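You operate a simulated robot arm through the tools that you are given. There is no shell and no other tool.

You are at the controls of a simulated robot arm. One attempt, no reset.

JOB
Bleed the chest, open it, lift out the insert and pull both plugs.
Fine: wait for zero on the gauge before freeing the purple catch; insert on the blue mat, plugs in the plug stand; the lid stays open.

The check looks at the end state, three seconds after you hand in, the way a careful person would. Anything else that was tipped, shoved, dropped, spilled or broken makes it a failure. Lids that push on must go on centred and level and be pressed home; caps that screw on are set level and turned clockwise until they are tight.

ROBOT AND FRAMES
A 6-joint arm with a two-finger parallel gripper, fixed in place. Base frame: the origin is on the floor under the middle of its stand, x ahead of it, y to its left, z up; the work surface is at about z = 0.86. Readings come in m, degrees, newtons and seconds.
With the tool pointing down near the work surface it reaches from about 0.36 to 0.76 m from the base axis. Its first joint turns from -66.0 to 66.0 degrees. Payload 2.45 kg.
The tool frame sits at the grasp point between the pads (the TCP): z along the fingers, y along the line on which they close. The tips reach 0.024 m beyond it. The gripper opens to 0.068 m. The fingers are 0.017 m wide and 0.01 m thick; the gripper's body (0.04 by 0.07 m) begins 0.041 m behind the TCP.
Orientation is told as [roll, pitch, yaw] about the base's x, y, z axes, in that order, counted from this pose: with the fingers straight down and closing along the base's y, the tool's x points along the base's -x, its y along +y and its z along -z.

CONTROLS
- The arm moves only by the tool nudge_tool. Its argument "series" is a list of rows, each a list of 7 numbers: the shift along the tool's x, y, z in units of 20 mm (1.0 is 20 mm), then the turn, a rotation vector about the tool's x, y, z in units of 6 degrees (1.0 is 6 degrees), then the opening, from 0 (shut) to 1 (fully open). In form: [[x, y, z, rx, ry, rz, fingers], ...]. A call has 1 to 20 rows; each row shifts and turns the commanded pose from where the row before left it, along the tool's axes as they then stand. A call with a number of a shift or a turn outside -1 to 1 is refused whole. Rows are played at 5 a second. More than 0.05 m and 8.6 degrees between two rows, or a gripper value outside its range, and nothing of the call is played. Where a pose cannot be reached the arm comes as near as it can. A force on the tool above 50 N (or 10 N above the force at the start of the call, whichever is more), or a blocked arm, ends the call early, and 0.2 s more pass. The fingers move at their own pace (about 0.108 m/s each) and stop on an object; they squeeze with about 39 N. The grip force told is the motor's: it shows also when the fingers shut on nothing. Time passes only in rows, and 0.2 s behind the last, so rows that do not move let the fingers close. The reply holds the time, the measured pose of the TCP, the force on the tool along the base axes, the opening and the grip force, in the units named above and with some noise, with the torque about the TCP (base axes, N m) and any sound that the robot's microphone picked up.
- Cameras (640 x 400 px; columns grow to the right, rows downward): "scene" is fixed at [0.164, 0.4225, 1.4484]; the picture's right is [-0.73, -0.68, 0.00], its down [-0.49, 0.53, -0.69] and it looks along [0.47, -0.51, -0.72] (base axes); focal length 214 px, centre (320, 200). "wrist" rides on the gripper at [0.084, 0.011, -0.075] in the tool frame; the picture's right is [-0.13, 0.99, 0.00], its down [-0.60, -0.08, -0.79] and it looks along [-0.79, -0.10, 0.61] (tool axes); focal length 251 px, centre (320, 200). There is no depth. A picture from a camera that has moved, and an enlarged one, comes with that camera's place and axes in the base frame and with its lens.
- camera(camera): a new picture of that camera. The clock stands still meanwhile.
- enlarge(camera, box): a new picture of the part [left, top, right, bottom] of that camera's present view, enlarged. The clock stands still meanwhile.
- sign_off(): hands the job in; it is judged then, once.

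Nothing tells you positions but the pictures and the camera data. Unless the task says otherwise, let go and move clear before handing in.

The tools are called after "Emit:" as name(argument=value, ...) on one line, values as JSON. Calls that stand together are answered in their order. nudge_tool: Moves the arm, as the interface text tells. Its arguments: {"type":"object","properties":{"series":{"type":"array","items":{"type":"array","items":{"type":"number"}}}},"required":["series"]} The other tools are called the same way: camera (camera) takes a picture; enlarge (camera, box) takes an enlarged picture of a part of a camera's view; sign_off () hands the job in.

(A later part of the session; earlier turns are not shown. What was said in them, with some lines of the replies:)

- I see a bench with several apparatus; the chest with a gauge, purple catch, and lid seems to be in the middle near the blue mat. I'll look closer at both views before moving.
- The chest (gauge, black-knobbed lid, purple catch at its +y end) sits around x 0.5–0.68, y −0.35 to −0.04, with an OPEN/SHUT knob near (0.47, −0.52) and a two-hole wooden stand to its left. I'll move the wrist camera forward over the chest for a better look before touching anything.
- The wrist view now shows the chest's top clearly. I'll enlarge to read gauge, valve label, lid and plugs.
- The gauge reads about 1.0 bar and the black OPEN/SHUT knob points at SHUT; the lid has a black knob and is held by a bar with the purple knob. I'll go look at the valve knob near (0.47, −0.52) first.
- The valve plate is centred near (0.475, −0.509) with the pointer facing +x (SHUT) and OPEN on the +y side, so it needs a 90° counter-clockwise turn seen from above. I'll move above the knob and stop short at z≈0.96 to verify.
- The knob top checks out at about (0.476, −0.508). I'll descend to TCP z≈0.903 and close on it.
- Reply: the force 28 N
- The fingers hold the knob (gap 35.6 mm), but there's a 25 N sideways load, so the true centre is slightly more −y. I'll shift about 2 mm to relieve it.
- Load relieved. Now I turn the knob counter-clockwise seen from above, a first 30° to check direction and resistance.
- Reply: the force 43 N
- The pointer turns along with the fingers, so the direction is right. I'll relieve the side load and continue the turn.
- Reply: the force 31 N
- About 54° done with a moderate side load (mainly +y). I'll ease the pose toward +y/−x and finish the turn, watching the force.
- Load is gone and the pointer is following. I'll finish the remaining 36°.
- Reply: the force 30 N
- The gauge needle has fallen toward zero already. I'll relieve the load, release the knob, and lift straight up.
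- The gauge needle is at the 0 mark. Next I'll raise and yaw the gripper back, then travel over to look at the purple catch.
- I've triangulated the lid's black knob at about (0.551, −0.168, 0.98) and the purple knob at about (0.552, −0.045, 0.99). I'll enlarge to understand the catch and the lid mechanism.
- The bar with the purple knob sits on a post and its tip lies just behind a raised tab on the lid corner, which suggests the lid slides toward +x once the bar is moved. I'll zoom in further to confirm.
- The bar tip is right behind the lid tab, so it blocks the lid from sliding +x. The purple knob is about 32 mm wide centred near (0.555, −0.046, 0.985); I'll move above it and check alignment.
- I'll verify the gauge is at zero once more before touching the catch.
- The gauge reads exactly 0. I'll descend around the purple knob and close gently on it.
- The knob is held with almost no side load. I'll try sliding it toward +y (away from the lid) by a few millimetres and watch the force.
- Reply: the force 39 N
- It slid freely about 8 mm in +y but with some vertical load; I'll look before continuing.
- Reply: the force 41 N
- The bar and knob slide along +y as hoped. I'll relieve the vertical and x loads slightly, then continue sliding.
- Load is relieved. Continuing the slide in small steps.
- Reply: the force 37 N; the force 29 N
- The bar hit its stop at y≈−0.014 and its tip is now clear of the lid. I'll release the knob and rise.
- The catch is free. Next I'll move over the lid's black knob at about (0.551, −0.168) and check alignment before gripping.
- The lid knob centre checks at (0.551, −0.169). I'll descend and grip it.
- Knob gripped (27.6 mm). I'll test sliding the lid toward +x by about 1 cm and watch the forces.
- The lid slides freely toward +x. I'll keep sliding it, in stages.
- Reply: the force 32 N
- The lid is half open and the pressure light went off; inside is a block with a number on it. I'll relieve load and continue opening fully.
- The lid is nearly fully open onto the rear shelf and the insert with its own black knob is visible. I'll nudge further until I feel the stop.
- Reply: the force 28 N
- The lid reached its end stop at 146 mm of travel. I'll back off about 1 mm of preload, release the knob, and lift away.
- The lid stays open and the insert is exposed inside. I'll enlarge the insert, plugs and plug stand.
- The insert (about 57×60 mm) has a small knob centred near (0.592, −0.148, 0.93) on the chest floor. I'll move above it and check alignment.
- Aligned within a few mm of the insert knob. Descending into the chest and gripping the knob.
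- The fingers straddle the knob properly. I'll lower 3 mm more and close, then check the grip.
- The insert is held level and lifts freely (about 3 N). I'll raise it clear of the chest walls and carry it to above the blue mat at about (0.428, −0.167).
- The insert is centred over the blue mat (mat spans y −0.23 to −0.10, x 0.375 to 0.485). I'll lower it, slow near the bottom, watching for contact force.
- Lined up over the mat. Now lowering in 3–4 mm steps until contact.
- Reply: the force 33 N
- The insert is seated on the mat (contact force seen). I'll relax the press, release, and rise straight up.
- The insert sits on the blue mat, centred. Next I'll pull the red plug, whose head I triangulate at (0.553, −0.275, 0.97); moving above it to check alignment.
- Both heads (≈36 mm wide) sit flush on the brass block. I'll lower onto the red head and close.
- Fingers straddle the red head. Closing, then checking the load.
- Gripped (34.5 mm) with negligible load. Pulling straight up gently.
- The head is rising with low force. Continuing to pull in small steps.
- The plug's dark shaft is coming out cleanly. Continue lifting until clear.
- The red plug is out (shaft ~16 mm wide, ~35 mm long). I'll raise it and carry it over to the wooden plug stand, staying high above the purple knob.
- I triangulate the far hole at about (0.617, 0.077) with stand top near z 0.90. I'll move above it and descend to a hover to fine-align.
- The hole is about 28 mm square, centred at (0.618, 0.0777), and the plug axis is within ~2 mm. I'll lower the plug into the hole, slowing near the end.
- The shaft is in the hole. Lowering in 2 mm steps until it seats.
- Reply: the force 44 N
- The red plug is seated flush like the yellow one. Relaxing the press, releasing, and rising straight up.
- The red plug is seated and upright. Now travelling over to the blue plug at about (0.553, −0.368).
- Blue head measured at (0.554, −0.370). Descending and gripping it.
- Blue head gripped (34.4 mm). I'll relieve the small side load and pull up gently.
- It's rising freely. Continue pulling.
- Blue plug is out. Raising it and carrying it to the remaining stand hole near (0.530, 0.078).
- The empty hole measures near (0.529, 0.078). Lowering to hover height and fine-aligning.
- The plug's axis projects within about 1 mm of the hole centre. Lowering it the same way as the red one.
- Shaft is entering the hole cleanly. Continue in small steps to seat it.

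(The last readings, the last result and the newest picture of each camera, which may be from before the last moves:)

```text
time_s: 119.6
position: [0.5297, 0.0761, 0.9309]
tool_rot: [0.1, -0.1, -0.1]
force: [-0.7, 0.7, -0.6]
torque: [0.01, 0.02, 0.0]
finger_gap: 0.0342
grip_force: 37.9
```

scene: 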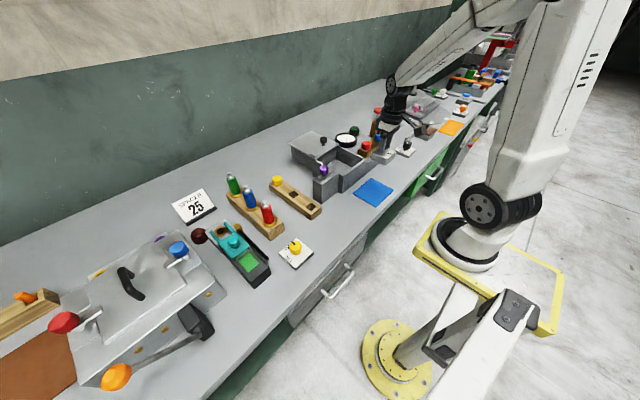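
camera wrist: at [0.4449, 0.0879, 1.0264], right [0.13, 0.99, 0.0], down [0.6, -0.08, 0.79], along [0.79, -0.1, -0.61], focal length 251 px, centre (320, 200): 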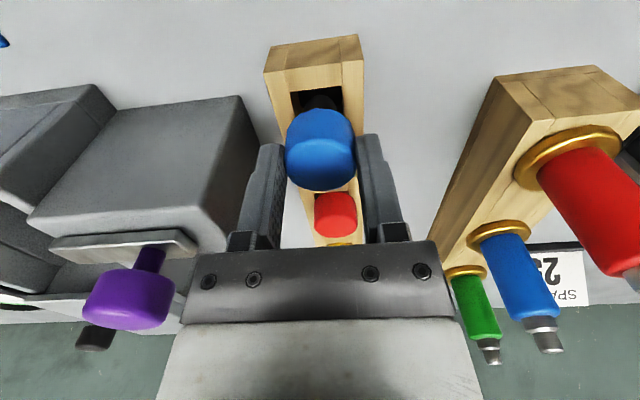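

Emit:
nudge_tool(series=[[0, 0, 0.08, 0, 0, 0, 0], [0, 0, 0, 0, 0, 0, 0]])

Emit:
enlarge(camera="scene", box=[290, 180, 330, 210])

```text
time_s: 120.2
position: [0.5276, 0.0759, 0.9302]
tool_rot: [0.0, 0.0, 0.0]
force: [-8.2, -0.2, 17.5]
torque: [-0.02, 0.27, -0.02]
finger_gap: 0.0344
grip_force: 39.2
```

```text
13.33 times, centred on (310, 195) of scene
camera zoom: at [0.1634, 0.4224, 1.4485], right [-0.73, -0.68, 0.0], down [-0.49, 0.53, -0.7], along [0.47, -0.51, -0.72], focal length 2860 px, centre (453, 267)
```

zoom: 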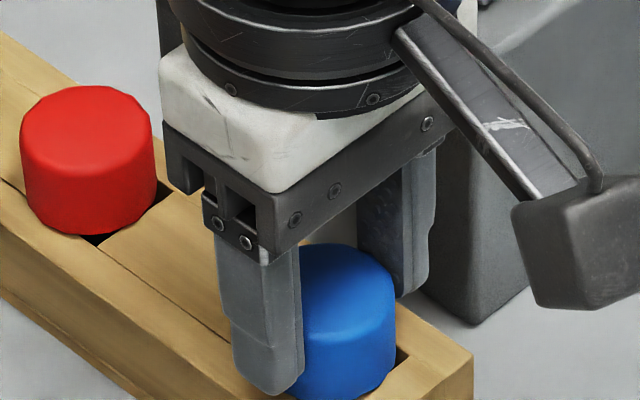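

The blue plug has touched down and is seated. I'll relax, open only partly (to stay clear of the catch post), and rise.

Emit:
nudge_tool(series=[[0, 0, -0.06, 0, 0, 0, 0], [0, 0, 0, 0, 0, 0, 0.6], [0, 0, 0, 0, 0, 0, 0.72], [0, 0, 0, 0, 0, 0, 0.72], [0, 0, -0.3, 0, 0, 0, 0.72], [0, 0, -0.5, 0, 0, 0, 0.72], [0, 0, -0.8, 0, 0, 0, 0.72], [0, 0, -1, 0, 0, 0, 0.72], [0, 0, -1, 0, 0, 0, 0.72], [0, 0, -1, 0, 0, 0, 0.72], [0, 0, -1, 0, 0, 0, 0.72], [0, 0, -1, 0, 0, 0, 0.72], [0, 0, -1, 0, 0, 0, 0.72], [0, 0, -1, 0, 0, 0, 0.72], [0, 0, -1, 0, 0, 0, 0.72], [0, 0, -1, 0, 0, 0, 0.72], [0, 0, 0, 0, 0, 0, 0.72]])

Emit:
camera(camera="wrist")

Emit:
enlarge(camera="scene", box=[270, 110, 410, 220])

```text
time_s: 123.8
position: [0.5269, 0.0769, 1.1415]
tool_rot: [0.0, 0.0, -0.1]
force: [-0.2, -0.5, -0.3]
torque: [0.0, 0.03, 0.0]
finger_gap: 0.0488
grip_force: 0.0
```

```text
taken
camera wrist: at [0.4441, 0.0884, 1.2163], right [0.13, 0.99, 0.0], down [0.6, -0.08, 0.79], along [0.79, -0.1, -0.61], focal length 251 px, centre (320, 200)
```

wrist: 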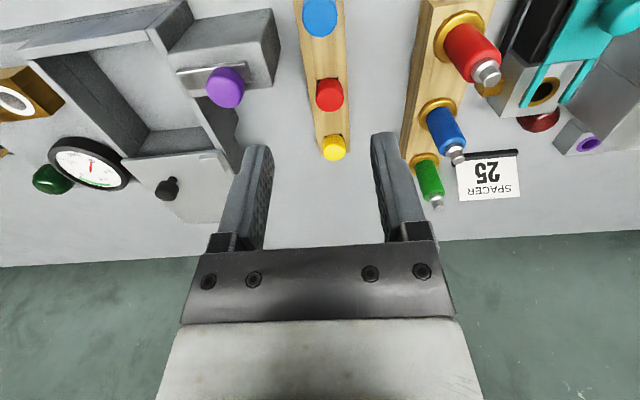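

```text
3.64 times, centred on (340, 165) of scene
camera zoom: at [0.164, 0.4225, 1.4484], right [-0.73, -0.68, 0.0], down [-0.49, 0.53, -0.69], along [0.47, -0.51, -0.72], focal length 780 px, centre (247, 327)
```

zoom: 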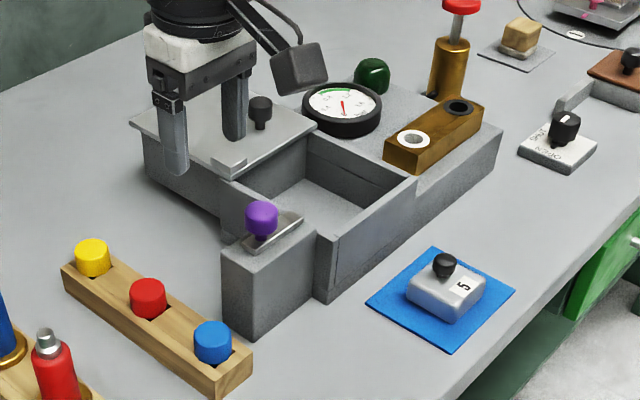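

Both plugs are in the stand, insert on the mat, lid open, gauge at zero. I'll back the arm away and do a final check of each item.

Emit:
nudge_tool(series=[[0.8, -0.8, -0.2, 0, 0, 0, 1], [0.8, -0.8, -0.2, 0, 0, 0, 1], [0.8, -0.8, -0.2, 0, 0, 0, 1], [0.8, -0.8, -0.2, 0, 0, 0, 1], [0.8, -0.8, -0.2, 0, 0, 0, 1], [0.8, -0.8, -0.2, 0, 0, 0, 1], [0.8, -0.8, -0.2, 0, 0, 0, 1], [0.6, -0.8, 0, 0, 0, 0, 1], [0, -0.8, 0, 0, 0, 0, 1], [0, -0.8, 0, 0, 0, 0, 1], [0, -0.8, 0, 0, 0, 0, 1], [0, 0, 0, 0, 0, 0, 1], [0, 0, 0, 0, 0, 0, 1]])

Emit:
camera(camera="wrist")

Emit:
camera(camera="scene")

Emit:
enlarge(camera="scene", box=[260, 110, 420, 225])

Emit:
enlarge(camera="scene", box=[265, 170, 330, 220])

```text
time_s: 126.6
position: [0.4046, -0.1002, 1.1693]
tool_rot: [0.0, 0.0, 0.0]
force: [-0.2, -0.5, 0.3]
torque: [0.02, 0.0, 0.05]
finger_gap: 0.0679
grip_force: 0.1
```

```text
taken
camera wrist: at [0.3217, -0.088, 1.2438], right [0.13, 0.99, 0.0], down [0.6, -0.08, 0.79], along [0.79, -0.1, -0.61], focal length 251 px, centre (320, 200)
```

wrist: 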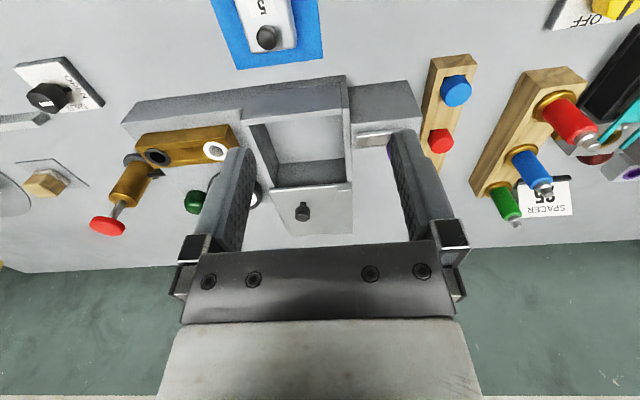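

```text
taken
```

scene: 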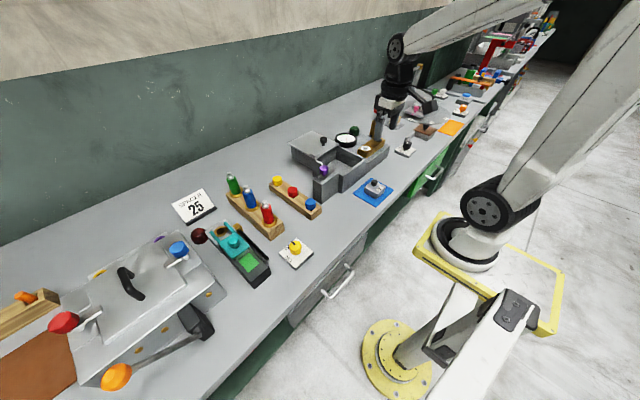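

```text
3.48 times, centred on (340, 168) of scene
camera zoom: at [0.164, 0.4225, 1.4484], right [-0.73, -0.68, 0.0], down [-0.49, 0.53, -0.69], along [0.47, -0.51, -0.72], focal length 746 px, centre (250, 313)
```

zoom: 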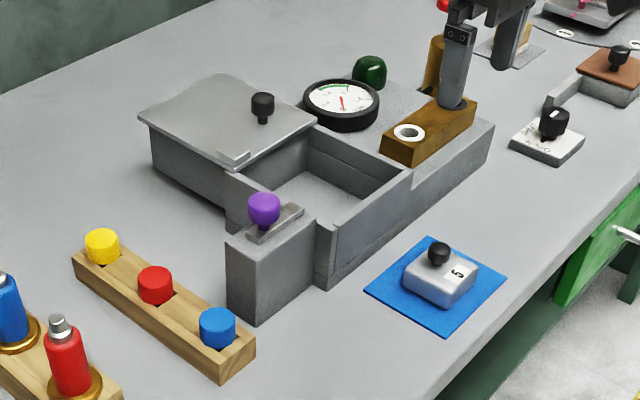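

```text
8.00 times, centred on (298, 195) of scene
camera zoom: at [0.164, 0.4225, 1.4484], right [-0.73, -0.68, 0.0], down [-0.49, 0.53, -0.69], along [0.47, -0.51, -0.72], focal length 1716 px, centre (500, 240)
```

zoom: 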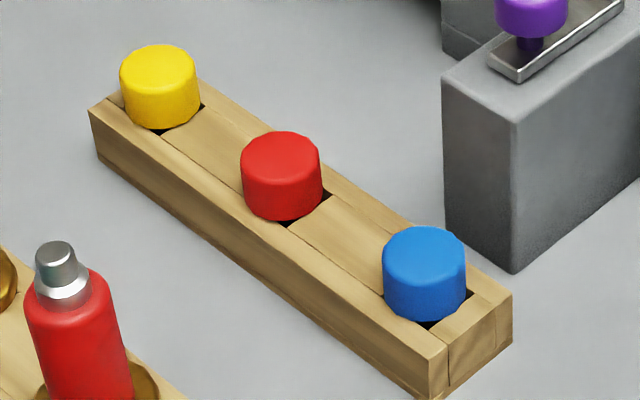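

Everything is where it should be. The gauge is at 0 with the valve open, the purple catch is pulled back and the lid is fully open. The insert is on the blue mat, the red and blue plugs are upright in the plug stand, and the arm is clear with nothing else moved. I'm handing in now.

Emit:
sign_off()

```text
The job is handed in.
```

The job is handed in. The chest is bled and open, the insert is out, and both plugs are pulled.

- **Bleeding:** I turned the black valve from SHUT to OPEN. The gauge read 0 before I touched the purple catch, and it still reads 0.
- **Lid:** I slid the catch back to its stop, then slid the lid back to its stop. It stayed open after I let go.
- **Insert:** it sits level, near the middle of the blue mat.
- **Plugs:** red and blue are seated upright in the two free holes of the plug stand, next to the yellow one.

In the last pictures nothing else looked tipped or moved. The gripper was empty and above everything. I left the valve open.
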